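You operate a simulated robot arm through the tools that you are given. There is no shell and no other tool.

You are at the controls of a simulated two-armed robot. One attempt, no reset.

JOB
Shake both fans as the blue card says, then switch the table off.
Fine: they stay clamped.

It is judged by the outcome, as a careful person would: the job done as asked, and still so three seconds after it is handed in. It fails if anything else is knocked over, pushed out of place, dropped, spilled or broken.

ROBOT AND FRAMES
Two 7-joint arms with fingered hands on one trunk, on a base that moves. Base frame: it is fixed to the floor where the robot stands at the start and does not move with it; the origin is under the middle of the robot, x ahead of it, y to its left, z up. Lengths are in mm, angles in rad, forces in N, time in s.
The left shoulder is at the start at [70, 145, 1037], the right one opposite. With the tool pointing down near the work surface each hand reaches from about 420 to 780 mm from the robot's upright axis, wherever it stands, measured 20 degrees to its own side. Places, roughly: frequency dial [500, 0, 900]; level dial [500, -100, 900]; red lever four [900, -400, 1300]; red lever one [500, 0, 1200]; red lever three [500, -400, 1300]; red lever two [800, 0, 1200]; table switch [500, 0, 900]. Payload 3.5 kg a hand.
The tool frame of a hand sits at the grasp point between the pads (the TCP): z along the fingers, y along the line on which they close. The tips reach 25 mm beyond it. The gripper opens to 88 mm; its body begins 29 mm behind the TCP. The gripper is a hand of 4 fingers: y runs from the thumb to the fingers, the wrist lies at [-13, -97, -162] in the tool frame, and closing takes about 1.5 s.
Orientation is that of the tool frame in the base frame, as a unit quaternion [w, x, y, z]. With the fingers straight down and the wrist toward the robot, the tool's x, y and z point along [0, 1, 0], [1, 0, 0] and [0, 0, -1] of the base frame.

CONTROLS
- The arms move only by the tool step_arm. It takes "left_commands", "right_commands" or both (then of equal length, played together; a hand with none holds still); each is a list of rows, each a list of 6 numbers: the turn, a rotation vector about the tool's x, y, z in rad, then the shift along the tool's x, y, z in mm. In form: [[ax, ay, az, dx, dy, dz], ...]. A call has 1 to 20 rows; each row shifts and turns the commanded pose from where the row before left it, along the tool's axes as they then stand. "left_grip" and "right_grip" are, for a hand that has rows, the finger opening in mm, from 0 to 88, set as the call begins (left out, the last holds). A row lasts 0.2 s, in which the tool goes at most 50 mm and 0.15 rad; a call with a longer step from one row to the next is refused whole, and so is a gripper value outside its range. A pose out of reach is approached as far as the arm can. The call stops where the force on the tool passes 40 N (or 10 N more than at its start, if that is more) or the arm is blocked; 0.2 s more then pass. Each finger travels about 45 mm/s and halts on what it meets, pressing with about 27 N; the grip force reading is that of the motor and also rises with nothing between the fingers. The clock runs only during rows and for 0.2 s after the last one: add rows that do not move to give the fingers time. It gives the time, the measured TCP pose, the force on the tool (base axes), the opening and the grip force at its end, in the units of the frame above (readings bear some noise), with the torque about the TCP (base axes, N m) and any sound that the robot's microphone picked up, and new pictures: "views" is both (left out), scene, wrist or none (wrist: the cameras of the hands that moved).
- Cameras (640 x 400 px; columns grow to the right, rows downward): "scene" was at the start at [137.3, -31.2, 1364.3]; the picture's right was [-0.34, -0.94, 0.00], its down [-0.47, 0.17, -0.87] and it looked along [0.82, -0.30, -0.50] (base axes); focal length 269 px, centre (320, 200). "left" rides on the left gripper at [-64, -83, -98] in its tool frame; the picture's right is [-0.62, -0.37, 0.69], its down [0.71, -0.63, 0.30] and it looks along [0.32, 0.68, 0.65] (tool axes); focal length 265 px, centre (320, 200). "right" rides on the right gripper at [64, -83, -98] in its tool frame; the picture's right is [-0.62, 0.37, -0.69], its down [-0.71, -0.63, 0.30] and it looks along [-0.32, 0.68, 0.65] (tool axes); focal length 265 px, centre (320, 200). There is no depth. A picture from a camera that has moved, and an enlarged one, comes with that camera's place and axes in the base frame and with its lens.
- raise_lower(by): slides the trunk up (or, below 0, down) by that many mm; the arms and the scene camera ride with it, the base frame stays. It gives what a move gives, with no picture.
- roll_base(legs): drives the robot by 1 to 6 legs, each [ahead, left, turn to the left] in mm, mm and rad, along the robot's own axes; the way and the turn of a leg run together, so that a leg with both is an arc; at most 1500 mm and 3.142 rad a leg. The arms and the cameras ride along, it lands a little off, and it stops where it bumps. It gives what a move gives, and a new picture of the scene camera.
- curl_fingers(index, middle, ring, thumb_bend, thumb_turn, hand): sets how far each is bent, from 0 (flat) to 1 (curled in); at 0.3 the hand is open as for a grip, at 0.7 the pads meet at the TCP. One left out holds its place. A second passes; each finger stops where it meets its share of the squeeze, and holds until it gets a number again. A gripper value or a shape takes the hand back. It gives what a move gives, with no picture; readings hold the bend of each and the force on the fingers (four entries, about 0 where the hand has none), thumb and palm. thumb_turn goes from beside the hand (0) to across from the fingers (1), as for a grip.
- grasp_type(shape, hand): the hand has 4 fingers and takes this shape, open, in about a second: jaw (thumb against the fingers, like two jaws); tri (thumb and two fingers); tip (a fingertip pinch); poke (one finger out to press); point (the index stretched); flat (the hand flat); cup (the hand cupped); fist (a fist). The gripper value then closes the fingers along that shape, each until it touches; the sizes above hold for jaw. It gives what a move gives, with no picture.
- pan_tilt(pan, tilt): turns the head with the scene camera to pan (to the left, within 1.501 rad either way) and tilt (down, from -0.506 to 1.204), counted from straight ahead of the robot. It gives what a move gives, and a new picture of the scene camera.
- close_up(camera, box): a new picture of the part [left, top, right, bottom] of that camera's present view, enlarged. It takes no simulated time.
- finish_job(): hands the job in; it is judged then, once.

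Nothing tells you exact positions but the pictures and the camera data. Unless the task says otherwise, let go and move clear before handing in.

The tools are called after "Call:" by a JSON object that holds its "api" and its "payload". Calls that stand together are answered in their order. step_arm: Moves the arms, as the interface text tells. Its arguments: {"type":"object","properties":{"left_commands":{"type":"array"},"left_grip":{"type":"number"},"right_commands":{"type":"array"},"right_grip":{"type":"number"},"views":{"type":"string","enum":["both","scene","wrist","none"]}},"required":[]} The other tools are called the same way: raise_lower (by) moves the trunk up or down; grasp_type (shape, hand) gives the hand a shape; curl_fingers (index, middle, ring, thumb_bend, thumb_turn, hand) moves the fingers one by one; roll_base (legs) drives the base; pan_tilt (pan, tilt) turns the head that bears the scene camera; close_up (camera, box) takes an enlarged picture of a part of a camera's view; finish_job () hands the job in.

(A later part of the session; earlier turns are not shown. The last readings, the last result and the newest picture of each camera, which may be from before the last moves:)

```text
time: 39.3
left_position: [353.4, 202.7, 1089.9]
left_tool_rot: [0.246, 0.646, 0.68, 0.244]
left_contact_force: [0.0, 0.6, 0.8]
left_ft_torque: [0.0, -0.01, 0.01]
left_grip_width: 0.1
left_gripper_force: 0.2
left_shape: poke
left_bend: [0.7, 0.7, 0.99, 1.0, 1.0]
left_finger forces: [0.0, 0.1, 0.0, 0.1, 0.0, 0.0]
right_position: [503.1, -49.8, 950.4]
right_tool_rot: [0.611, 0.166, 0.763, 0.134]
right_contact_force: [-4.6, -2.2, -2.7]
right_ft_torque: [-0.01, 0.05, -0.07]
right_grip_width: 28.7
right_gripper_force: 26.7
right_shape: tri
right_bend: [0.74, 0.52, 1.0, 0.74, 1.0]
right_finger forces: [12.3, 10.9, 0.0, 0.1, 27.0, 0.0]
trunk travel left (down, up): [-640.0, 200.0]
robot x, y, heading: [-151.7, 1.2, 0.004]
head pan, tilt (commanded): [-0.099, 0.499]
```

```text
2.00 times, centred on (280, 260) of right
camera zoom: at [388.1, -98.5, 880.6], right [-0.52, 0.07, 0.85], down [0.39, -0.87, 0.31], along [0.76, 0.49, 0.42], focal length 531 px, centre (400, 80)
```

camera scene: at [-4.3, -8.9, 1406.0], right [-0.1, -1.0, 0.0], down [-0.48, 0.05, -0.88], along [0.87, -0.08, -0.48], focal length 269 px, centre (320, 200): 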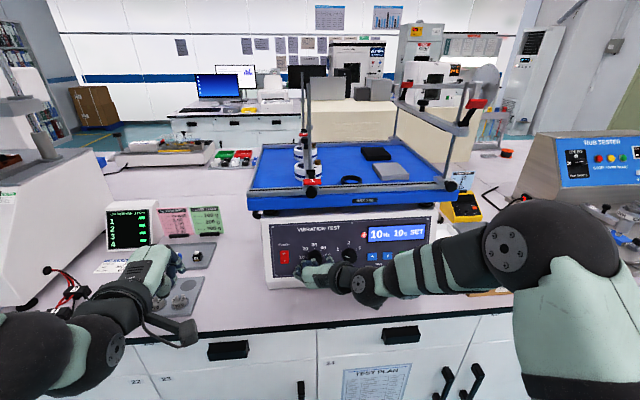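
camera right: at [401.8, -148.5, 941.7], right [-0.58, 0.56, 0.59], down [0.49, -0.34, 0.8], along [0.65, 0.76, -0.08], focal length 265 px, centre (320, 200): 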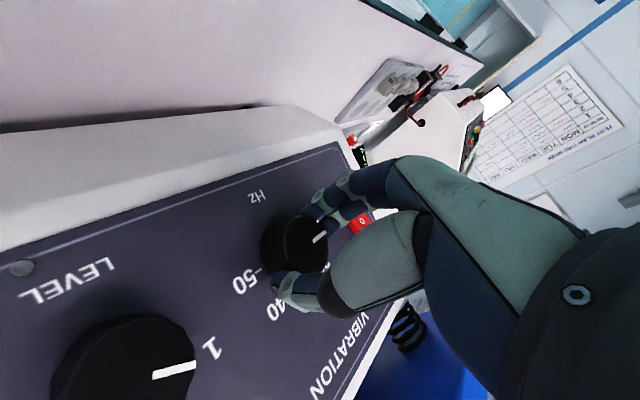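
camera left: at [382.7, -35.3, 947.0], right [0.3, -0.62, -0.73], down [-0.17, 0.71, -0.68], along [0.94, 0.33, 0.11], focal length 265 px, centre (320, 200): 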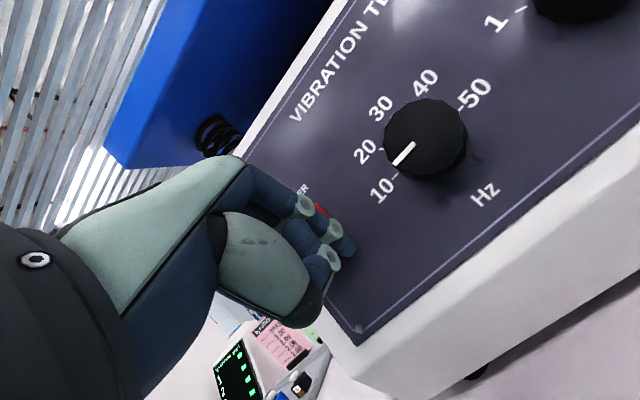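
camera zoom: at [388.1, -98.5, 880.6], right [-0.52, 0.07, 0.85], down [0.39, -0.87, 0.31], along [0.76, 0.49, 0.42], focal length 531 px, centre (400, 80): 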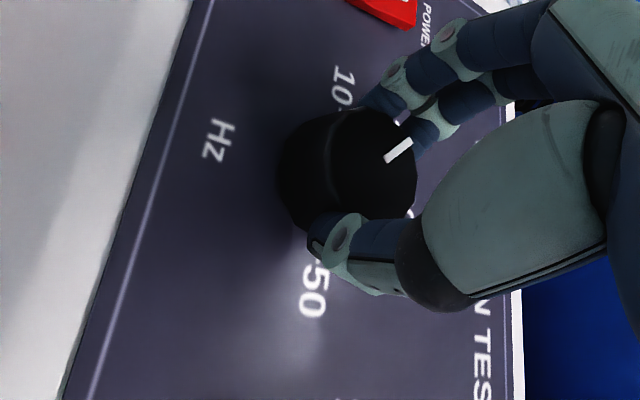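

The knob is on 20 and the display confirms it. I'll open to 50 mm and back straight off.

Call:
{"api": "step_arm", "payload": {"right_commands": [[0, 0, 0, 0, 0, 0], [0, 0, 0, 0, 0, 0], [0, 0, 0, 0, 0, 0], [0, 0, 0, 0, 0, -10], [0, 0, 0, 0, 0, -25], [0, 0, 0, 0, 0, -25], [0, 0, 0, 0, 0, 0]], "right_grip": 50, "views": "none"}}

Call:
{"api": "close_up", "payload": {"camera": "scene", "box": [270, 200, 430, 300]}}

Call:
{"api": "close_up", "payload": {"camera": "right", "box": [0, 0, 640, 400]}}

```text
time: 40.9
left_position: [354.1, 204.8, 1088.2]
left_tool_rot: [0.248, 0.646, 0.68, 0.244]
left_contact_force: [0.3, 0.3, 0.5]
left_ft_torque: [0.01, -0.03, -0.03]
left_grip_width: 0.0
left_gripper_force: 0.0
left_shape: poke
left_bend: [0.7, 0.7, 0.99, 1.0, 1.0]
left_finger forces: [0.0, 0.0, 0.1, 0.1, 0.1, 0.0]
right_position: [445.7, -47.4, 964.4]
right_tool_rot: [0.61, 0.165, 0.763, 0.134]
right_contact_force: [0.1, -0.6, 0.3]
right_ft_torque: [0.03, 0.03, 0.01]
right_grip_width: 49.5
right_gripper_force: 0.1
right_shape: tri
right_bend: [0.74, 0.42, 0.99, 0.66, 1.0]
right_finger forces: [0.0, 0.0, 0.0, 0.1, 0.0, 0.1]
trunk travel left (down, up): [-640.0, 200.0]
robot x, y, heading: [-148.8, -1.9, 0.005]
head pan, tilt (commanded): [-0.099, 0.499]
```

```text
4.00 times, centred on (350, 250) of scene
camera zoom: at [-4.3, -9.2, 1406.0], right [-0.1, -1.0, 0.0], down [-0.48, 0.05, -0.88], along [0.87, -0.08, -0.48], focal length 1075 px, centre (200, 0)
```

zoom: 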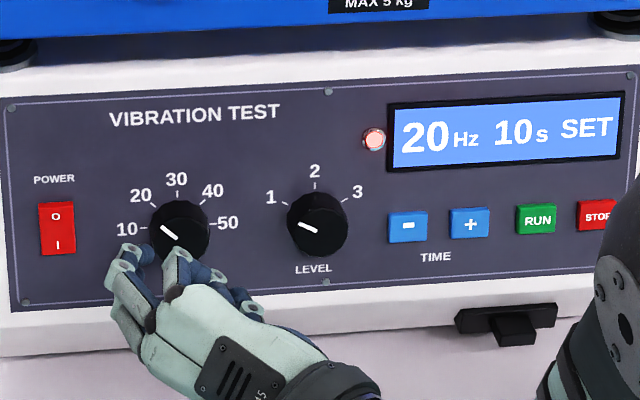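

```text
1.00 times, centred on (320, 200) of right (not enlarged: the box is as wide or as high as the picture)
camera zoom: at [330.1, -96.2, 895.8], right [-0.52, 0.07, 0.85], down [0.39, -0.87, 0.31], along [0.76, 0.49, 0.42], focal length 265 px, centre (320, 200)
```

zoom: 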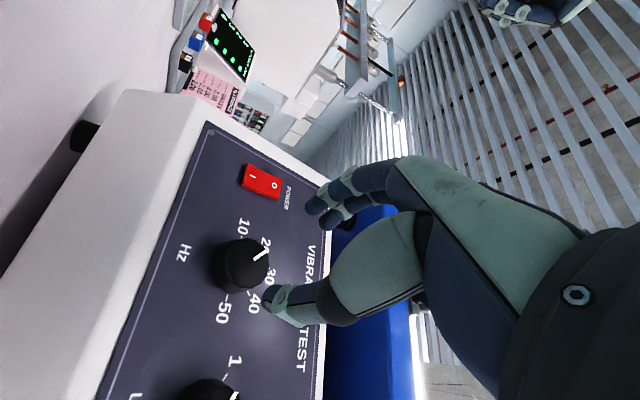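

The Hz pointer is on 20 and the hand is free. I'll move right to the level dial at about y=−136.5 and roll back to −125° so I can turn it 60° clockwise.

Call:
{"api": "step_arm", "payload": {"right_commands": [[0, 0, 0, -18.5, -40.5, 0], [0, 0, 0, -18.5, -40.5, 0], [0, 0, -0.1486, 0, 0, 0], [0, 0, -0.1486, 0, 0, 0], [0, 0, -0.1486, 0, 0, 0], [0, 0, -0.1486, 0, 0, 0], [0, 0, -0.1486, 0, 0, 0], [0, 0, -0.1486, 0, 0, 0], [0, 0, -0.1486, 0, 0, 0], [0, 0, 0, 0, 0, 0]], "views": "both"}}

Call:
{"api": "close_up", "payload": {"camera": "right", "box": [160, 160, 360, 360]}}

```text
time: 43.1
left_position: [354.4, 203.4, 1087.9]
left_tool_rot: [0.246, 0.646, 0.68, 0.244]
left_contact_force: [-0.5, 0.6, -0.1]
left_ft_torque: [0.01, 0.0, -0.02]
left_grip_width: 0.0
left_gripper_force: 0.0
left_shape: poke
left_bend: [0.7, 0.7, 0.99, 1.0, 1.0]
left_finger forces: [0.0, 0.0, 0.1, 0.0, 0.0, 0.1]
right_position: [445.9, -137.1, 963.7]
right_tool_rot: [0.597, -0.237, 0.743, -0.187]
right_contact_force: [0.6, 0.3, -0.1]
right_ft_torque: [0.01, 0.02, 0.0]
right_grip_width: 49.5
right_gripper_force: 0.1
right_shape: tri
right_bend: [0.74, 0.42, 0.99, 0.66, 1.0]
right_finger forces: [0.0, 0.1, 0.0, 0.0, 0.0, 0.0]
trunk travel left (down, up): [-640.0, 200.0]
robot x, y, heading: [-147.1, 4.3, -0.0]
head pan, tilt (commanded): [-0.099, 0.499]
camera scene: at [-4.4, -9.8, 1406.0], right [-0.1, -1.0, 0.0], down [-0.48, 0.05, -0.88], along [0.87, -0.08, -0.48], focal length 269 px, centre (320, 200)
camera right: at [350.0, -242.9, 980.0], right [-0.61, 0.66, 0.44], down [0.5, -0.1, 0.86], along [0.61, 0.75, -0.27], focal length 265 px, centre (320, 200)
```

scene: 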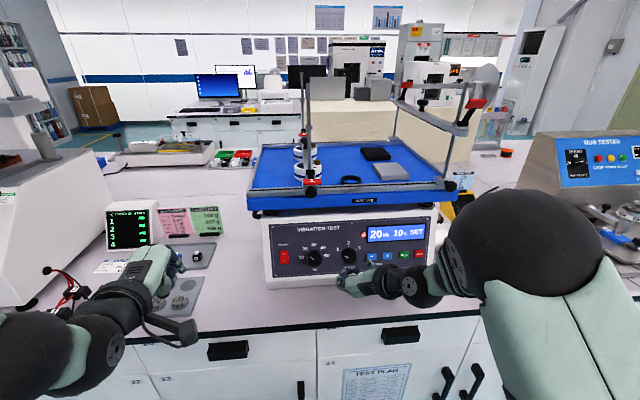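
right: 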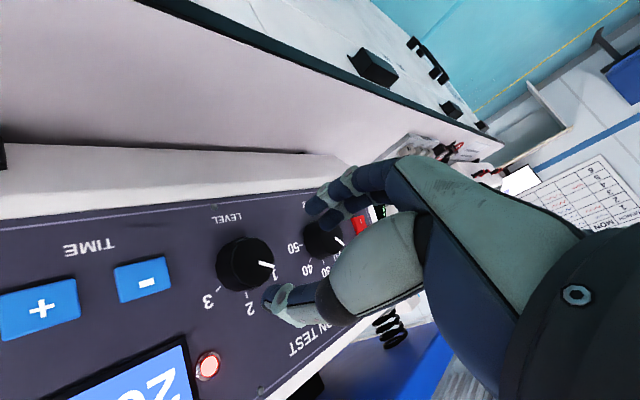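

```text
2.00 times, centred on (260, 260) of right
camera zoom: at [350.0, -242.9, 980.0], right [-0.61, 0.66, 0.44], down [0.5, -0.1, 0.86], along [0.61, 0.75, -0.27], focal length 531 px, centre (440, 80)
```

zoom: 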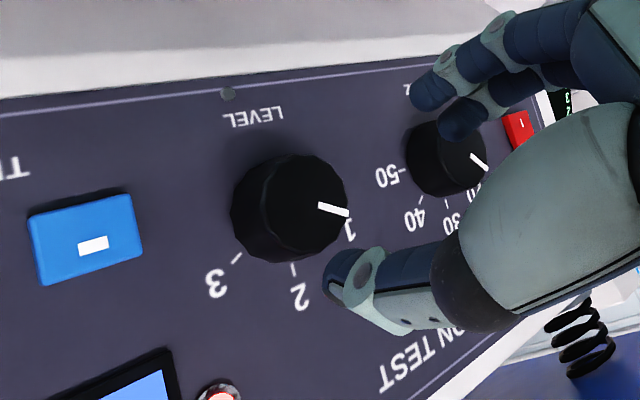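

The level dial's axis lines up with the hand within about 1 mm. I'll advance to the dial.

Call:
{"api": "step_arm", "payload": {"right_commands": [[0, 0, 0, 0, 0, 28], [0, 0, 0, 0, 0, 18], [0, 0, 0, 0, 0, 6], [0, 0, 0, 0, 0, 4], [0, 0, 0, 0, 0, 0]], "views": "none"}}

Call:
{"api": "close_up", "payload": {"camera": "right", "box": [180, 160, 380, 360]}}

Call:
{"api": "close_up", "payload": {"camera": "scene", "box": [270, 200, 430, 300]}}

```text
time: 44.3
left_position: [353.6, 204.9, 1087.2]
left_tool_rot: [0.246, 0.646, 0.68, 0.244]
left_contact_force: [-0.2, -0.2, 0.1]
left_ft_torque: [0.02, 0.0, 0.02]
left_grip_width: 0.1
left_gripper_force: 0.0
left_shape: poke
left_bend: [0.7, 0.7, 0.99, 1.0, 1.0]
left_finger forces: [0.0, 0.0, 0.0, 0.0, 0.1, 0.0]
right_position: [501.0, -135.9, 949.4]
right_tool_rot: [0.596, -0.237, 0.744, -0.187]
right_contact_force: [0.3, 0.0, 0.3]
right_ft_torque: [0.01, 0.0, 0.02]
right_grip_width: 49.8
right_gripper_force: 0.1
right_shape: tri
right_bend: [0.74, 0.42, 0.99, 0.66, 1.0]
right_finger forces: [0.0, 0.0, 0.0, 0.0, 0.1, 0.0]
trunk travel left (down, up): [-640.0, 200.0]
robot x, y, heading: [-149.0, 1.3, 0.01]
head pan, tilt (commanded): [-0.099, 0.499]
```

```text
2.00 times, centred on (280, 260) of right
camera zoom: at [404.5, -241.5, 967.4], right [-0.61, 0.65, 0.44], down [0.5, -0.1, 0.86], along [0.61, 0.75, -0.27], focal length 531 px, centre (400, 80)
```

zoom: 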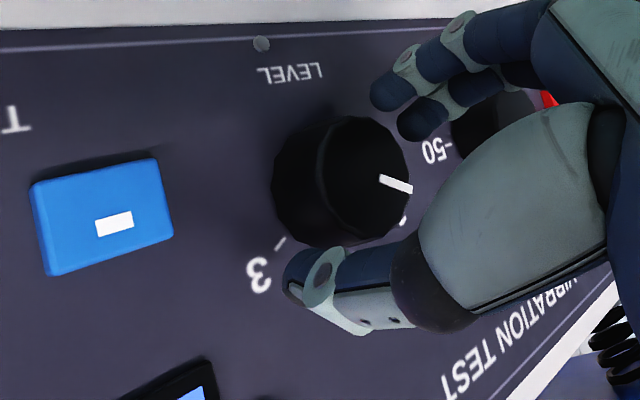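

```text
4.00 times, centred on (350, 250) of scene
camera zoom: at [-4.9, -9.1, 1406.1], right [-0.1, -1.0, 0.0], down [-0.48, 0.05, -0.88], along [0.87, -0.08, -0.48], focal length 1075 px, centre (200, 0)
```

zoom: 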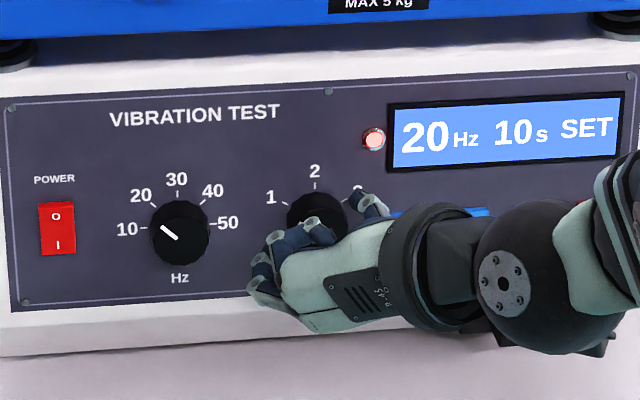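

The alignment matches what worked on the Hz dial. I'll go 3 mm deeper and grip.

Call:
{"api": "step_arm", "payload": {"right_commands": [[0, 0, 0, 0, 0, 3], [0, 0, 0, 0, 0, 0]], "views": "none"}}

Call:
{"api": "step_arm", "payload": {"right_commands": [[0, 0, 0, 0, 0, 0], [0, 0, 0, 0, 0, 0], [0, 0, 0, 0, 0, 0], [0, 0, 0, 0, 0, 0], [0, 0, 0, 0, 0, 0], [0, 0, 0, 0, 0, 0]], "right_grip": 15, "views": "none"}}

Call:
{"api": "close_up", "payload": {"camera": "right", "box": [180, 160, 380, 360]}}

```text
time: 44.9
left_position: [353.8, 203.9, 1088.4]
left_tool_rot: [0.247, 0.646, 0.68, 0.244]
left_contact_force: [0.9, -0.3, -0.6]
left_ft_torque: [0.01, -0.01, 0.02]
left_grip_width: 0.0
left_gripper_force: 0.0
left_shape: poke
left_bend: [0.7, 0.7, 0.99, 1.0, 1.0]
left_finger forces: [0.0, 0.0, 0.1, 0.0, 0.0, 0.0]
right_position: [504.3, -135.8, 951.2]
right_tool_rot: [0.596, -0.236, 0.744, -0.186]
right_contact_force: [-0.5, -0.1, -0.7]
right_ft_torque: [-0.01, 0.01, -0.01]
right_grip_width: 49.8
right_gripper_force: 0.0
right_shape: tri
right_bend: [0.74, 0.42, 0.99, 0.66, 1.0]
right_finger forces: [0.0, 0.0, 0.1, 0.0, 0.1, 0.0]
trunk travel left (down, up): [-640.0, 200.0]
robot x, y, heading: [-146.0, -1.5, 0.0]
head pan, tilt (commanded): [-0.099, 0.499]
```

```text
time: 46.3
left_position: [354.4, 203.7, 1088.2]
left_tool_rot: [0.247, 0.646, 0.68, 0.244]
left_contact_force: [0.2, 0.5, -0.4]
left_ft_torque: [0.01, 0.0, -0.01]
left_grip_width: 0.0
left_gripper_force: 0.1
left_shape: poke
left_bend: [0.7, 0.7, 0.99, 1.0, 1.0]
left_finger forces: [0.1, 0.0, 0.0, 0.2, 0.1, 0.0]
right_position: [502.8, -136.9, 950.7]
right_tool_rot: [0.597, -0.236, 0.744, -0.186]
right_contact_force: [0.5, -0.9, -0.4]
right_ft_torque: [0.06, 0.03, -0.02]
right_grip_width: 28.4
right_gripper_force: 27.0
right_shape: tri
right_bend: [0.74, 0.53, 1.0, 0.74, 1.0]
right_finger forces: [11.8, 11.8, 0.1, 0.0, 24.2, 0.1]
trunk travel left (down, up): [-640.0, 200.0]
robot x, y, heading: [-147.3, -0.3, 0.004]
head pan, tilt (commanded): [-0.099, 0.499]
```

```text
2.00 times, centred on (280, 260) of right
camera zoom: at [407.2, -241.9, 967.3], right [-0.61, 0.65, 0.44], down [0.5, -0.1, 0.86], along [0.61, 0.75, -0.27], focal length 531 px, centre (400, 80)
```

zoom: 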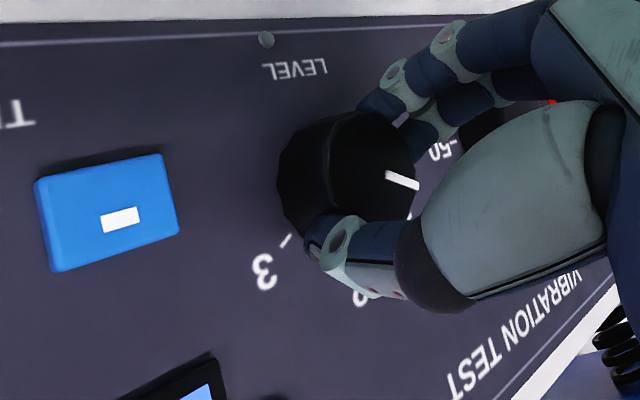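

Gripped firmly. I'll turn clockwise by 60° in steps.

Call:
{"api": "step_arm", "payload": {"right_commands": [[0, 0, 0.1047, 0, 0, 0], [0, 0, 0.1047, 0, 0, 0], [0, 0, 0.1047, 0, 0, 0], [0, 0, 0.1047, 0, 0, 0], [0, 0, 0.1047, 0, 0, 0], [0, 0, 0.1047, 0, 0, 0], [0, 0, 0.1047, 0, 0, 0], [0, 0, 0.1047, 0, 0, 0], [0, 0, 0.1047, 0, 0, 0], [0, 0, 0.1047, 0, 0, 0], [0, 0, 0, 0, 0, 0]], "views": "none"}}

Call:
{"api": "close_up", "payload": {"camera": "right", "box": [180, 160, 380, 360]}}

Call:
{"api": "close_up", "payload": {"camera": "scene", "box": [270, 200, 430, 300]}}

```text
time: 48.7
left_position: [353.4, 204.1, 1089.1]
left_tool_rot: [0.246, 0.646, 0.68, 0.245]
left_contact_force: [-0.2, -0.1, 0.2]
left_ft_torque: [-0.01, -0.02, -0.02]
left_grip_width: 0.4
left_gripper_force: 0.0
left_shape: poke
left_bend: [0.7, 0.7, 0.99, 1.0, 1.0]
left_finger forces: [0.1, 0.0, 0.0, 0.0, 0.1, 0.0]
right_position: [502.8, -137.9, 949.7]
right_tool_rot: [0.609, 0.168, 0.763, 0.138]
right_contact_force: [-2.1, -0.6, -2.7]
right_ft_torque: [-0.01, 0.06, -0.04]
right_grip_width: 28.3
right_gripper_force: 26.8
right_shape: tri
right_bend: [0.74, 0.53, 1.0, 0.74, 1.0]
right_finger forces: [12.4, 11.4, 0.0, 0.0, 26.1, 0.0]
trunk travel left (down, up): [-640.0, 200.0]
robot x, y, heading: [-147.3, 0.0, 0.001]
head pan, tilt (commanded): [-0.099, 0.499]
```

```text
2.00 times, centred on (280, 260) of right
camera zoom: at [387.4, -186.4, 880.4], right [-0.52, 0.07, 0.85], down [0.38, -0.87, 0.3], along [0.76, 0.48, 0.43], focal length 531 px, centre (400, 80)
```

zoom: 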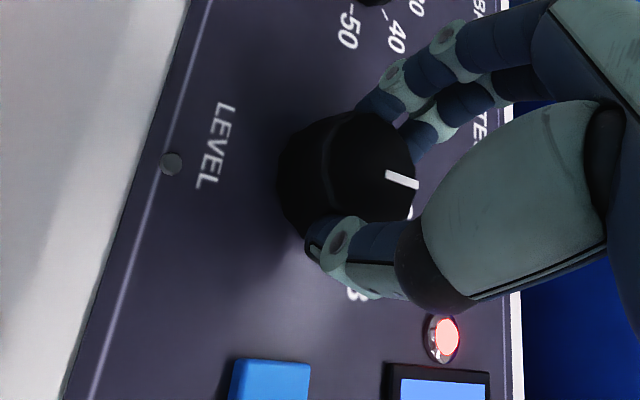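

```text
4.00 times, centred on (350, 250) of scene
camera zoom: at [-4.7, -9.5, 1406.0], right [-0.1, -1.0, 0.0], down [-0.48, 0.05, -0.88], along [0.87, -0.08, -0.48], focal length 1075 px, centre (200, 0)
```

zoom: 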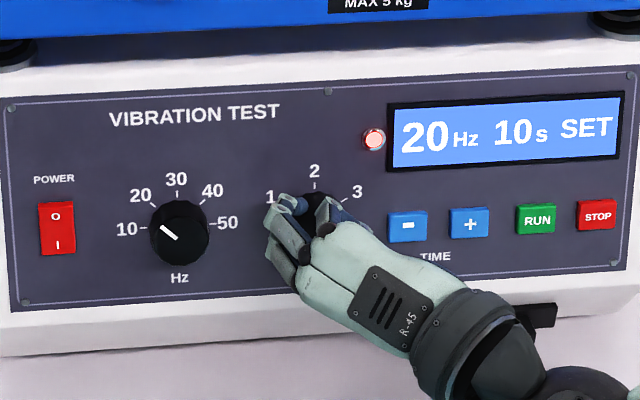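

Now I'll open the hand, back off and verify the level pointer.

Call:
{"api": "step_arm", "payload": {"right_commands": [[0, 0, 0, 0, 0, 0], [0, 0, 0, 0, 0, 0], [0, 0, 0, 0, 0, 0], [0, 0, 0, 0, 0, -10], [0, 0, 0, 0, 0, -25], [0, 0, 0, 0, 0, -25], [0, 0, 0, 0, 0, 0]], "right_grip": 50, "views": "none"}}

Call:
{"api": "close_up", "payload": {"camera": "scene", "box": [270, 200, 430, 300]}}

Call:
{"api": "close_up", "payload": {"camera": "right", "box": [140, 160, 380, 400]}}

```text
time: 50.3
left_position: [353.5, 204.9, 1088.2]
left_tool_rot: [0.248, 0.646, 0.679, 0.244]
left_contact_force: [-0.2, -0.4, 0.1]
left_ft_torque: [0.03, 0.04, 0.0]
left_grip_width: 0.1
left_gripper_force: 0.0
left_shape: poke
left_bend: [0.7, 0.7, 0.99, 1.0, 1.0]
left_finger forces: [0.1, 0.1, 0.1, 0.0, 0.1, 0.0]
right_position: [444.0, -137.0, 964.4]
right_tool_rot: [0.611, 0.167, 0.762, 0.137]
right_contact_force: [-0.2, 0.6, 1.2]
right_ft_torque: [-0.01, 0.02, 0.01]
right_grip_width: 49.7
right_gripper_force: 0.0
right_shape: tri
right_bend: [0.74, 0.42, 0.99, 0.66, 1.0]
right_finger forces: [0.1, 0.0, 0.0, 0.0, 0.0, 0.0]
trunk travel left (down, up): [-640.0, 200.0]
robot x, y, heading: [-147.8, -1.6, 0.002]
head pan, tilt (commanded): [-0.099, 0.499]
```

```text
4.00 times, centred on (350, 250) of scene
camera zoom: at [-4.1, -8.4, 1406.0], right [-0.1, -1.0, 0.0], down [-0.48, 0.04, -0.88], along [0.87, -0.08, -0.48], focal length 1075 px, centre (200, 0)
```

zoom: 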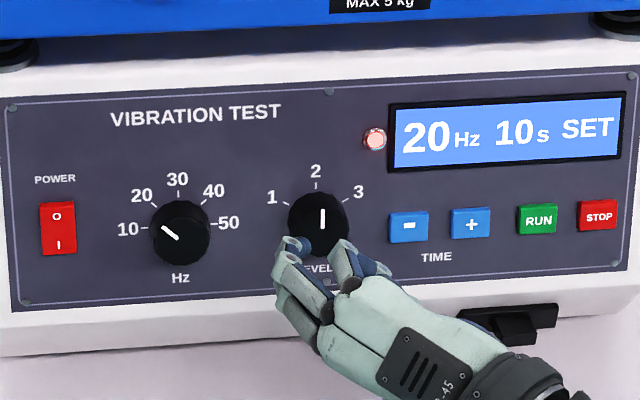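

```text
1.67 times, centred on (260, 280) of right
camera zoom: at [328.0, -186.3, 894.8], right [-0.52, 0.07, 0.85], down [0.38, -0.87, 0.31], along [0.76, 0.49, 0.43], focal length 442 px, centre (420, 67)
```

zoom: 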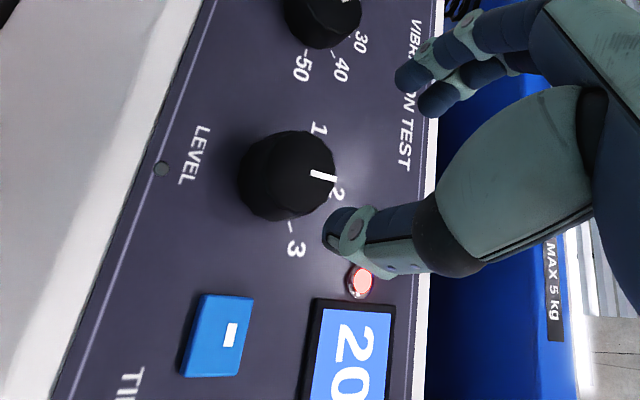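

Both dials are set: 20 Hz and level 2. Next I'll switch the right hand to poke and set the time with "+", at about [533, −240, 933].

Call:
{"api": "grasp_type", "payload": {"shape": "poke", "hand": "right"}}

Call:
{"api": "step_arm", "payload": {"right_commands": [[0, 0, -0.1432, 0, 0, 0], [0, 0, -0.1432, 0, 0, 0], [0, 0, -0.1432, 0, 0, 0], [0, 0, 0, 3.7, -34.5, 9.6], [0, 0, 0, 3.7, -34.5, 9.6], [0, 0, 0, 3.7, -34.5, 9.6], [0, 0, 0, 0, 0, 0]], "views": "both"}}

Call:
{"api": "close_up", "payload": {"camera": "scene", "box": [330, 210, 450, 310]}}

Call:
{"api": "close_up", "payload": {"camera": "right", "box": [180, 140, 420, 360]}}

```text
time: 51.2
left_position: [354.0, 203.4, 1089.5]
left_tool_rot: [0.246, 0.646, 0.68, 0.244]
left_contact_force: [-0.3, 0.5, 0.3]
left_ft_torque: [-0.02, 0.0, 0.0]
left_grip_width: 0.1
left_gripper_force: 0.1
left_shape: poke
left_bend: [0.7, 0.7, 0.99, 1.0, 1.0]
left_finger forces: [0.0, 0.0, 0.0, 0.0, 0.0, 0.1]
right_position: [444.1, -137.8, 964.7]
right_tool_rot: [0.61, 0.168, 0.762, 0.137]
right_contact_force: [0.3, -0.6, -1.0]
right_ft_torque: [-0.02, 0.0, -0.04]
right_grip_width: 0.0
right_gripper_force: 0.0
right_shape: poke
right_bend: [0.7, 0.7, 0.99, 1.0, 1.0]
right_finger forces: [0.0, 0.1, 0.0, 0.1, 0.0, 0.1]
trunk travel left (down, up): [-640.0, 200.0]
robot x, y, heading: [-145.9, -1.8, 0.003]
head pan, tilt (commanded): [-0.099, 0.499]
```

```text
time: 52.8
left_position: [353.7, 204.3, 1088.4]
left_tool_rot: [0.246, 0.646, 0.68, 0.244]
left_contact_force: [-0.2, -0.2, 0.2]
left_ft_torque: [-0.01, 0.03, 0.0]
left_grip_width: 0.1
left_gripper_force: 0.0
left_shape: poke
left_bend: [0.7, 0.7, 0.99, 1.0, 1.0]
left_finger forces: [0.0, 0.0, 0.0, 0.1, 0.1, 0.0]
right_position: [473.8, -243.5, 945.8]
right_tool_rot: [0.624, 0.0, 0.781, 0.004]
right_contact_force: [-0.4, -0.2, -0.5]
right_ft_torque: [0.0, 0.0, 0.0]
right_grip_width: 0.0
right_gripper_force: 0.0
right_shape: poke
right_bend: [0.7, 0.7, 0.99, 1.0, 1.0]
right_finger forces: [0.0, 0.0, 0.0, 0.1, 0.0, 0.0]
trunk travel left (down, up): [-640.0, 200.0]
robot x, y, heading: [-146.3, -1.8, 0.006]
head pan, tilt (commanded): [-0.099, 0.499]
camera scene: at [-4.8, -8.6, 1406.0], right [-0.1, -1.0, 0.0], down [-0.48, 0.05, -0.88], along [0.87, -0.08, -0.48], focal length 269 px, centre (320, 200)
camera right: at [363.7, -326.4, 903.4], right [-0.54, 0.36, 0.76], down [0.46, -0.63, 0.63], along [0.71, 0.68, 0.18], focal length 265 px, centre (320, 200)
```

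scene: 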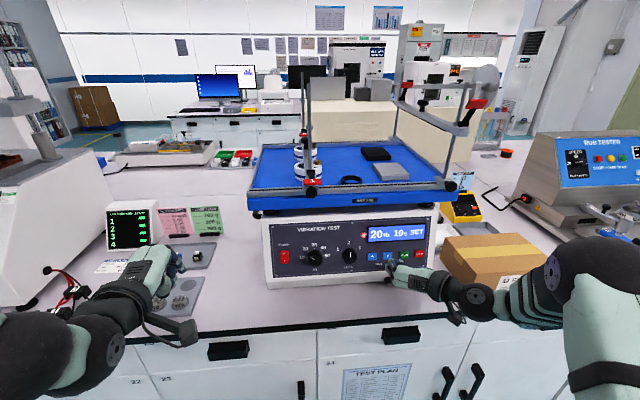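
right: 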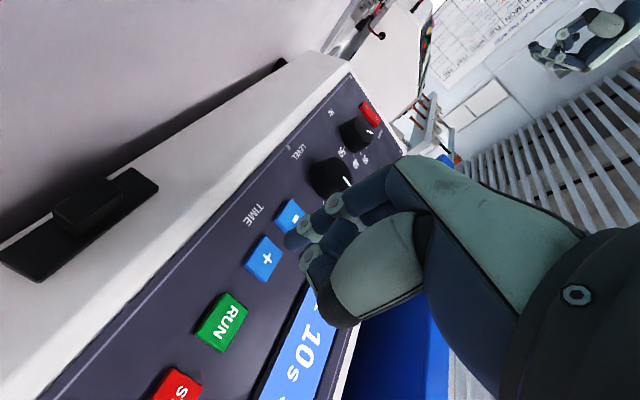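

```text
4.00 times, centred on (390, 260) of scene
camera zoom: at [-4.8, -8.6, 1406.0], right [-0.1, -1.0, 0.0], down [-0.48, 0.05, -0.88], along [0.87, -0.08, -0.48], focal length 1075 px, centre (40, -40)
```

zoom: 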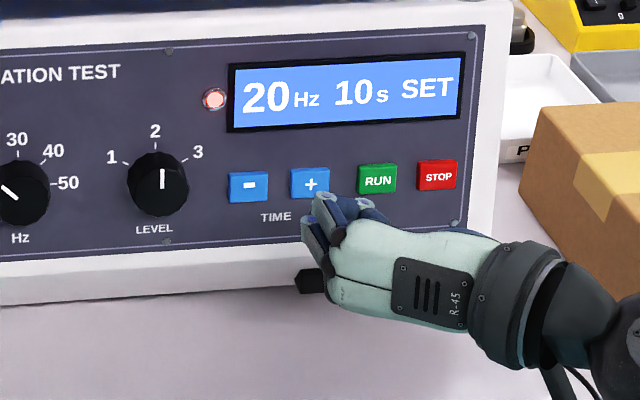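

```text
1.82 times, centred on (300, 250) of right
camera zoom: at [363.7, -326.4, 903.4], right [-0.54, 0.36, 0.76], down [0.46, -0.63, 0.63], along [0.71, 0.68, 0.18], focal length 483 px, centre (356, 109)
```

zoom: 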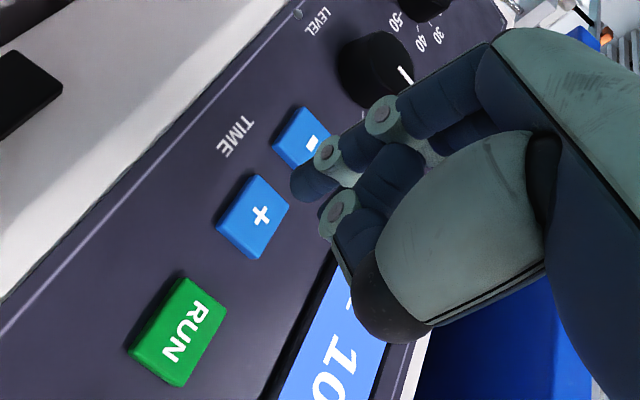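

The tips are lined up on "+", with about 35 mm to contact. I'll press gently once and see the time step.

Call:
{"api": "step_arm", "payload": {"right_commands": [[0, 0, 0, 0, 0, 14], [0, 0, 0, 0, 0, 14], [0, 0, 0, 0, 0, 4], [0, 0, 0, 0, 0, 2], [0, 0, 0, 0, 0, 2]], "views": "none"}}

Call:
{"api": "close_up", "payload": {"camera": "scene", "box": [330, 210, 450, 310]}}

```text
time: 54.0
left_position: [351.2, 204.6, 1087.8]
left_tool_rot: [0.248, 0.646, 0.679, 0.245]
left_contact_force: [0.5, 0.0, 0.8]
left_ft_torque: [0.01, 0.02, -0.04]
left_grip_width: 0.0
left_gripper_force: 0.0
left_shape: poke
left_bend: [0.7, 0.7, 0.99, 1.0, 1.0]
left_finger forces: [0.0, 0.1, 0.0, 0.0, 0.1, 0.0]
right_position: [506.7, -240.8, 936.9]
right_tool_rot: [0.624, 0.001, 0.781, 0.005]
right_contact_force: [-3.5, 2.1, 0.8]
right_ft_torque: [0.02, -0.04, -0.01]
right_grip_width: 0.0
right_gripper_force: 0.1
right_shape: poke
right_bend: [0.7, 0.7, 0.99, 1.0, 1.0]
right_finger forces: [0.1, 3.3, 0.0, 0.1, 0.1, 0.0]
trunk travel left (down, up): [-640.0, 200.0]
robot x, y, heading: [-148.4, -2.2, 0.001]
head pan, tilt (commanded): [-0.099, 0.499]
heard: click
```

```text
4.00 times, centred on (390, 260) of scene
camera zoom: at [-5.8, -8.9, 1406.2], right [-0.1, -1.0, 0.0], down [-0.48, 0.05, -0.88], along [0.87, -0.08, -0.48], focal length 1075 px, centre (40, -40)
```

zoom: 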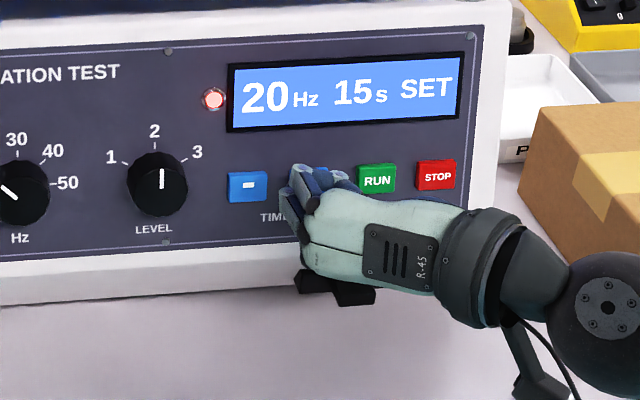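

One click gave 15 s. I'll back off, and before pressing RUN I'll check the clamps once more.

Call:
{"api": "step_arm", "payload": {"right_commands": [[0, 0, 0, 0, 0, -15], [0, 0, 0, 0, 0, -25], [0, 0, 0, 0, -46.5, 0], [0, 0, 0, 0, 0, 0]], "views": "wrist"}}

Call:
{"api": "close_up", "payload": {"camera": "scene", "box": [270, 100, 400, 210]}}

Call:
{"api": "close_up", "payload": {"camera": "scene", "box": [285, 130, 340, 205]}}

Call:
{"api": "close_up", "payload": {"camera": "scene", "box": [330, 210, 450, 310]}}

```text
time: 55.0
left_position: [352.7, 204.6, 1087.1]
left_tool_rot: [0.247, 0.646, 0.68, 0.243]
left_contact_force: [0.7, 0.5, 0.7]
left_ft_torque: [0.03, 0.02, 0.03]
left_grip_width: 0.0
left_gripper_force: 0.1
left_shape: poke
left_bend: [0.7, 0.7, 0.99, 1.0, 1.0]
left_finger forces: [0.0, 0.0, 0.1, 0.0, 0.0, 0.0]
right_position: [465.4, -286.1, 944.4]
right_tool_rot: [0.625, 0.002, 0.781, 0.004]
right_contact_force: [-0.4, -0.2, -0.2]
right_ft_torque: [-0.01, 0.02, -0.02]
right_grip_width: 0.0
right_gripper_force: 0.0
right_shape: poke
right_bend: [0.7, 0.7, 0.99, 1.0, 1.0]
right_finger forces: [0.0, 0.1, 0.0, 0.0, 0.1, 0.0]
trunk travel left (down, up): [-640.0, 200.0]
robot x, y, heading: [-145.5, -1.7, 0.004]
head pan, tilt (commanded): [-0.099, 0.499]
camera right: at [356.2, -369.7, 903.6], right [-0.54, 0.36, 0.76], down [0.46, -0.63, 0.63], along [0.71, 0.68, 0.18], focal length 265 px, centre (320, 200)
```

right: 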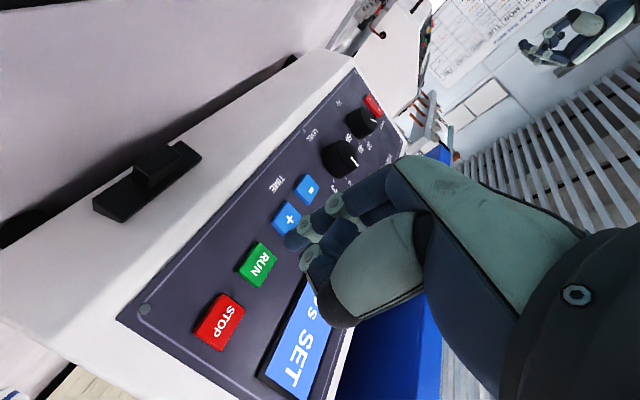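

```text
3.64 times, centred on (335, 155) of scene
camera zoom: at [-4.7, -7.7, 1406.0], right [-0.1, -1.0, 0.0], down [-0.48, 0.04, -0.88], along [0.87, -0.08, -0.48], focal length 977 px, centre (266, 364)
```

zoom: 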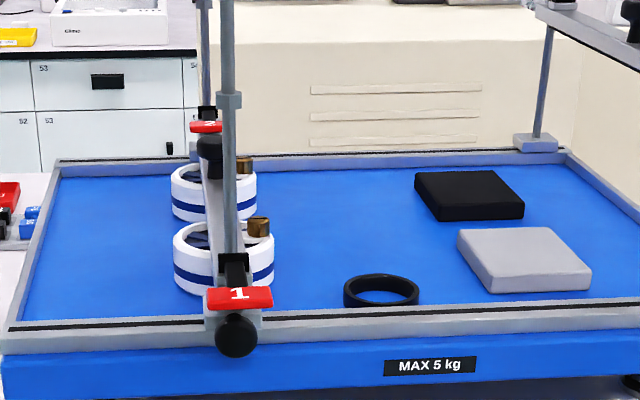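

```text
5.33 times, centred on (312, 168) of scene
camera zoom: at [-4.7, -7.7, 1406.0], right [-0.1, -1.0, 0.0], down [-0.48, 0.04, -0.88], along [0.87, -0.08, -0.48], focal length 1433 px, centre (360, 373)
```

zoom: 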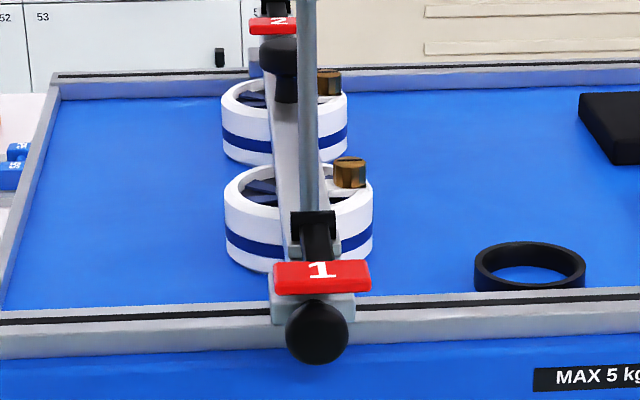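

```text
4.00 times, centred on (390, 260) of scene
camera zoom: at [-4.7, -7.7, 1406.0], right [-0.1, -1.0, 0.0], down [-0.48, 0.04, -0.88], along [0.87, -0.08, -0.48], focal length 1075 px, centre (40, -40)
```

zoom: 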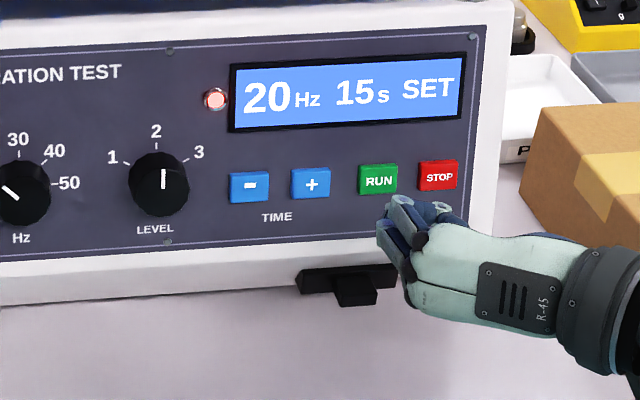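

Settings show 20 Hz, 15 s, level 2. To be sure that the bar really sits on both fans, I'll raise the right hand for a level side view before pressing RUN.

Call:
{"api": "step_arm", "payload": {"right_commands": [[0, 0, 0, 0, 0, -40], [0, 0, 0, -42, 0, -9.4], [0, 0, 0, -42, 0, -9.4], [0, 0, 0, -42, 0, -9.4], [0, 0, 0, -42, 0, -9.4], [0, 0, 0, -42, 0, -9.4], [0, 0, 0, -42, 0, -9.4], [0, 0, 0, 0, 0, 0]], "views": "wrist"}}

Call:
{"api": "close_up", "payload": {"camera": "right", "box": [100, 100, 420, 400]}}

```text
time: 56.8
left_position: [354.6, 203.5, 1088.9]
left_tool_rot: [0.247, 0.646, 0.679, 0.244]
left_contact_force: [0.0, -0.1, -0.4]
left_ft_torque: [0.03, 0.01, -0.01]
left_grip_width: 0.1
left_gripper_force: 0.1
left_shape: poke
left_bend: [0.7, 0.7, 0.99, 1.0, 1.0]
left_finger forces: [0.0, 0.0, 0.0, 0.0, 0.0, 0.1]
right_position: [426.0, -287.8, 1212.6]
right_tool_rot: [0.624, 0.001, 0.781, 0.004]
right_contact_force: [-0.3, -0.1, 0.4]
right_ft_torque: [-0.01, 0.01, 0.0]
right_grip_width: 0.1
right_gripper_force: 0.0
right_shape: poke
right_bend: [0.7, 0.7, 0.99, 1.0, 1.0]
right_finger forces: [0.0, 0.0, 0.0, 0.0, 0.0, 0.0]
trunk travel left (down, up): [-640.0, 200.0]
robot x, y, heading: [-148.4, 2.9, 0.005]
head pan, tilt (commanded): [-0.099, 0.499]
camera right: at [316.6, -370.2, 1171.2], right [-0.54, 0.36, 0.76], down [0.46, -0.63, 0.63], along [0.71, 0.68, 0.18], focal length 265 px, centre (320, 200)
```

right: 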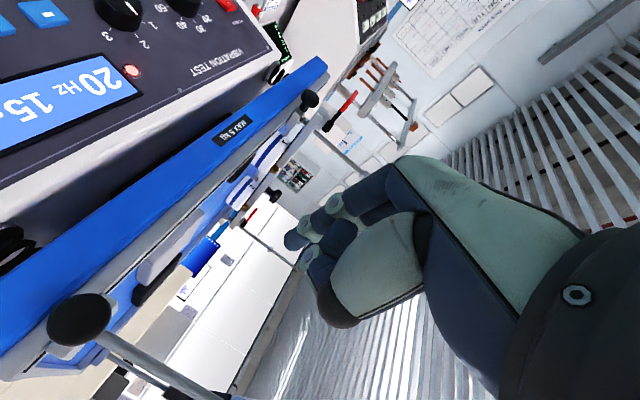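

```text
1.33 times, centred on (260, 250) of right
camera zoom: at [316.6, -370.2, 1171.2], right [-0.54, 0.36, 0.76], down [0.46, -0.63, 0.63], along [0.71, 0.68, 0.18], focal length 354 px, centre (400, 133)
```

zoom: 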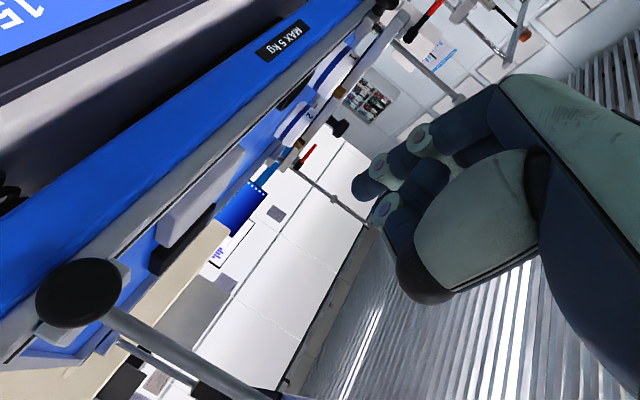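

Call:
{"api": "close_up", "payload": {"camera": "right", "box": [210, 80, 370, 230]}}

Call:
{"api": "close_up", "payload": {"camera": "right", "box": [220, 110, 310, 200]}}

```text
2.67 times, centred on (290, 155) of right
camera zoom: at [316.6, -370.2, 1171.2], right [-0.54, 0.36, 0.76], down [0.46, -0.63, 0.63], along [0.71, 0.68, 0.18], focal length 708 px, centre (400, 320)
```

zoom: 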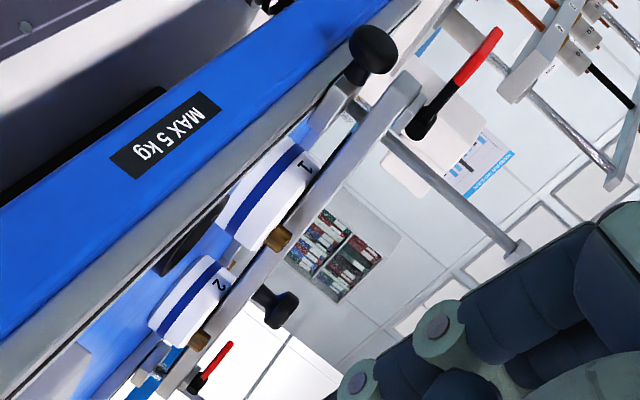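

```text
4.44 times, centred on (265, 155) of right
camera zoom: at [316.6, -370.2, 1171.2], right [-0.54, 0.36, 0.76], down [0.46, -0.63, 0.63], along [0.71, 0.68, 0.18], focal length 1180 px, centre (564, 400)
```

zoom: 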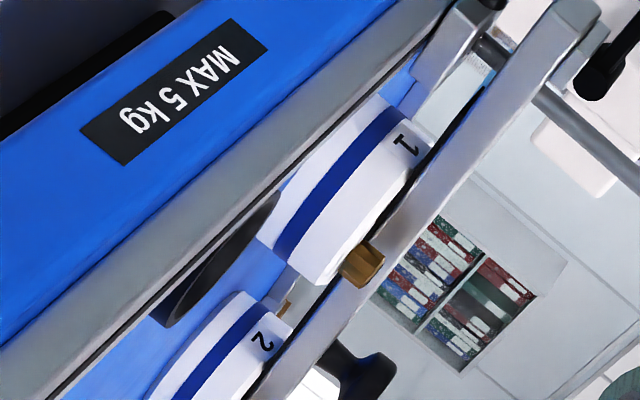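

Both fans (1 and 2) sit firmly under the bar's black pad, and levers 1 and 2 are folded down, so they are clamped. I'll return to RUN, correcting 3 mm up and 2 mm right.

Call:
{"api": "step_arm", "payload": {"right_commands": [[0, 0, 0, 42, 0, 9.4], [0, 0, 0, 42, 0, 9.4], [0, 0, 0, 42, 0, 9.4], [0, 0, 0, 42, 0, 9.4], [0, 0, 0, 42, 0, 9.4], [0, 0, 0, 39, -2, 9.4], [0, 0, 0, 0, 0, 35], [0, 0, 0, 0, 0, 0], [0, 0, 0, 0, 0, 0]], "views": "wrist"}}

Call:
{"api": "close_up", "payload": {"camera": "right", "box": [180, 140, 420, 360]}}

```text
time: 58.8
left_position: [352.8, 203.9, 1088.3]
left_tool_rot: [0.247, 0.645, 0.68, 0.245]
left_contact_force: [0.7, 0.7, 0.2]
left_ft_torque: [0.01, 0.01, -0.01]
left_grip_width: 0.2
left_gripper_force: 0.1
left_shape: poke
left_bend: [0.7, 0.7, 0.99, 1.0, 1.0]
left_finger forces: [0.0, 0.1, 0.0, 0.1, 0.0, 0.1]
right_position: [464.5, -292.0, 951.3]
right_tool_rot: [0.624, 0.001, 0.781, 0.004]
right_contact_force: [0.8, 0.1, 0.0]
right_ft_torque: [0.02, 0.0, -0.05]
right_grip_width: 0.0
right_gripper_force: 0.1
right_shape: poke
right_bend: [0.7, 0.7, 0.99, 1.0, 1.0]
right_finger forces: [0.1, 0.0, 0.1, 0.1, 0.1, 0.0]
trunk travel left (down, up): [-640.0, 200.0]
robot x, y, heading: [-145.8, 1.5, -0.001]
head pan, tilt (commanded): [-0.099, 0.499]
camera right: at [354.5, -374.7, 908.9], right [-0.54, 0.36, 0.76], down [0.46, -0.63, 0.63], along [0.71, 0.68, 0.18], focal length 265 px, centre (320, 200)
```

right: 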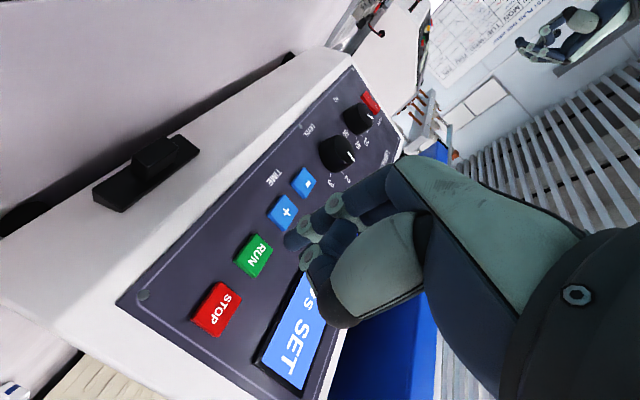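

```text
1.82 times, centred on (300, 250) of right
camera zoom: at [354.5, -374.7, 908.9], right [-0.54, 0.36, 0.76], down [0.46, -0.63, 0.63], along [0.71, 0.68, 0.18], focal length 483 px, centre (356, 109)
```

zoom: 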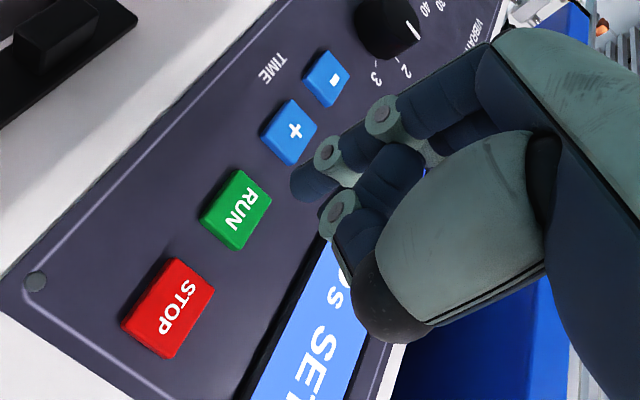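

RUN is at about [531.5, −288, 932]. I'll adjust by 3 mm left and 3 mm down and press.

Call:
{"api": "step_arm", "payload": {"right_commands": [[0, 0, 0, 3, 3, 0], [0, 0, 0, 0, 0, 18], [0, 0, 0, 0, 0, 16], [0, 0, 0, 0, 0, 4], [0, 0, 0, 0, 0, 2], [0, 0, 0, 0, 0, 2]], "views": "none"}}

Call:
{"api": "close_up", "payload": {"camera": "scene", "box": [330, 210, 450, 310]}}

```text
time: 60.2
left_position: [353.1, 204.8, 1088.7]
left_tool_rot: [0.247, 0.646, 0.68, 0.244]
left_contact_force: [0.7, 0.7, 0.6]
left_ft_torque: [0.01, -0.04, -0.01]
left_grip_width: 0.0
left_gripper_force: 0.0
left_shape: poke
left_bend: [0.7, 0.7, 0.99, 1.0, 1.0]
left_finger forces: [0.0, 0.1, 0.0, 0.0, 0.0, 0.0]
right_position: [502.3, -286.0, 938.7]
right_tool_rot: [0.625, 0.002, 0.781, 0.004]
right_contact_force: [-0.5, -0.5, 0.7]
right_ft_torque: [-0.02, -0.01, -0.02]
right_grip_width: 0.0
right_gripper_force: 0.0
right_shape: poke
right_bend: [0.7, 0.7, 0.99, 1.0, 1.0]
right_finger forces: [0.1, 0.0, 0.0, 0.1, 0.1, 0.0]
trunk travel left (down, up): [-640.0, 200.0]
robot x, y, heading: [-145.3, 0.5, 0.004]
head pan, tilt (commanded): [-0.099, 0.499]
```

```text
4.00 times, centred on (390, 260) of scene
camera zoom: at [-4.7, -9.1, 1406.0], right [-0.1, -1.0, 0.0], down [-0.48, 0.05, -0.88], along [0.87, -0.08, -0.48], focal length 1075 px, centre (40, -40)
```

zoom: 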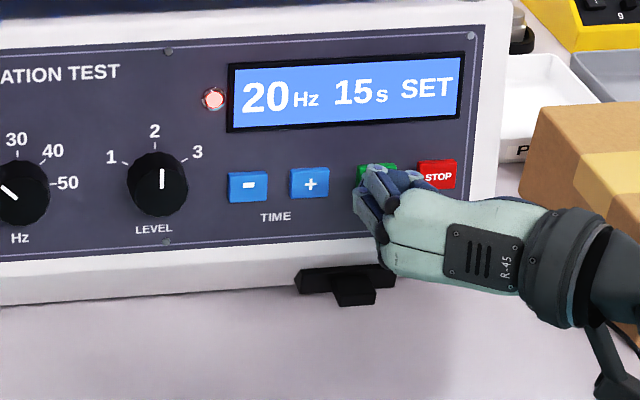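

No contact yet. I'll advance a few more mm.

Call:
{"api": "step_arm", "payload": {"right_commands": [[0, 0, 0, 0, 0, 2], [0, 0, 0, 0, 0, 2], [0, 0, 0, 0, 0, 1]], "views": "none"}}

Call:
{"api": "close_up", "payload": {"camera": "scene", "box": [330, 210, 450, 310]}}

```text
time: 61.0
left_position: [352.5, 204.2, 1089.5]
left_tool_rot: [0.247, 0.646, 0.68, 0.244]
left_contact_force: [-0.2, 0.1, 0.7]
left_ft_torque: [0.0, -0.02, 0.03]
left_grip_width: 0.0
left_gripper_force: 0.0
left_shape: poke
left_bend: [0.7, 0.7, 0.99, 1.0, 1.0]
left_finger forces: [0.1, 0.1, 0.0, 0.1, 0.1, 0.0]
right_position: [506.9, -287.8, 938.4]
right_tool_rot: [0.625, 0.001, 0.781, 0.004]
right_contact_force: [-8.1, 1.4, 0.1]
right_ft_torque: [-0.01, -0.02, 0.05]
right_grip_width: 0.0
right_gripper_force: 0.0
right_shape: poke
right_bend: [0.7, 0.7, 0.99, 1.0, 1.0]
right_finger forces: [0.1, 7.5, 0.0, 0.1, 0.0, 0.0]
trunk travel left (down, up): [-640.0, 200.0]
robot x, y, heading: [-148.1, -1.9, 0.005]
head pan, tilt (commanded): [-0.099, 0.499]
heard: click
```

```text
4.00 times, centred on (390, 260) of scene
camera zoom: at [-6.7, -8.7, 1406.2], right [-0.1, -1.0, 0.0], down [-0.48, 0.05, -0.88], along [0.87, -0.08, -0.48], focal length 1075 px, centre (40, -40)
```

zoom: 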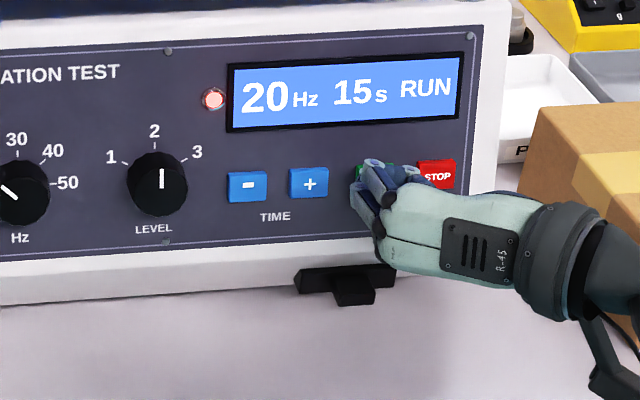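

The display shows RUN. I'll withdraw the right hand straight back and watch the table.

Call:
{"api": "step_arm", "payload": {"right_commands": [[0, 0, 0, 0, 0, -15], [0, 0, 0, 0, 0, -30], [0, 0, 0, 0, 0, -40], [0, 0, 0, 0, 0, 0]], "views": "scene"}}

Call:
{"api": "close_up", "payload": {"camera": "scene", "box": [260, 110, 460, 290]}}

```text
time: 62.0
left_position: [355.2, 203.7, 1087.2]
left_tool_rot: [0.246, 0.646, 0.68, 0.244]
left_contact_force: [-0.5, 0.5, -0.2]
left_ft_torque: [-0.01, 0.02, 0.02]
left_grip_width: 0.2
left_gripper_force: 0.0
left_shape: poke
left_bend: [0.7, 0.7, 0.99, 1.0, 1.0]
left_finger forces: [0.0, 0.0, 0.0, 0.0, 0.0, 0.0]
right_position: [423.0, -287.5, 957.5]
right_tool_rot: [0.624, 0.001, 0.781, 0.005]
right_contact_force: [0.3, 0.2, 0.7]
right_ft_torque: [-0.04, -0.01, 0.02]
right_grip_width: 0.0
right_gripper_force: 0.2
right_shape: poke
right_bend: [0.7, 0.7, 0.99, 1.0, 1.0]
right_finger forces: [0.0, 0.0, 0.0, 0.0, 0.0, 0.1]
trunk travel left (down, up): [-640.0, 200.0]
robot x, y, heading: [-144.9, -1.2, 0.011]
head pan, tilt (commanded): [-0.099, 0.499]
camera scene: at [-3.6, -9.3, 1405.9], right [-0.1, -1.0, 0.0], down [-0.48, 0.05, -0.88], along [0.87, -0.08, -0.48], focal length 269 px, centre (320, 200)
```

scene: 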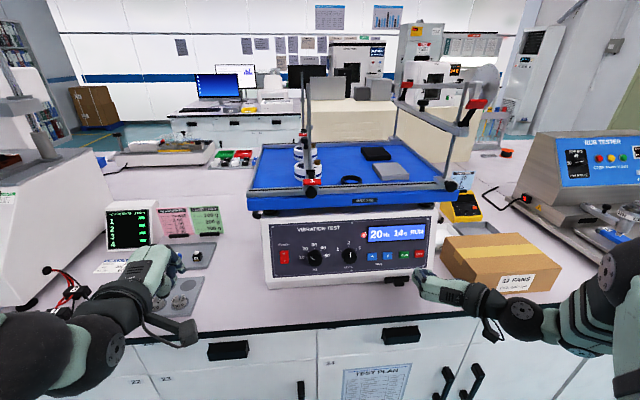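

```text
2.22 times, centred on (360, 200) of scene
camera zoom: at [-3.6, -9.3, 1405.9], right [-0.1, -1.0, 0.0], down [-0.48, 0.05, -0.88], along [0.87, -0.08, -0.48], focal length 597 px, centre (231, 200)
```

zoom: 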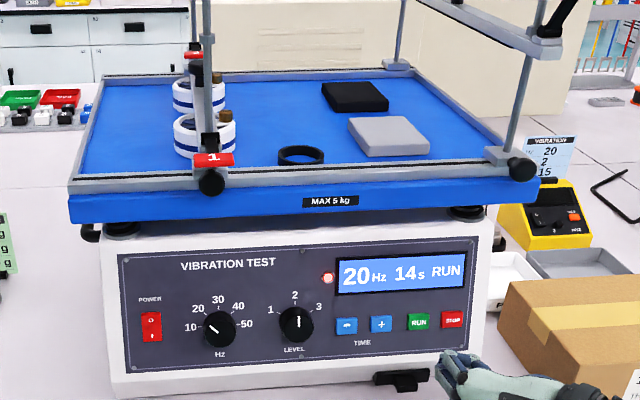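

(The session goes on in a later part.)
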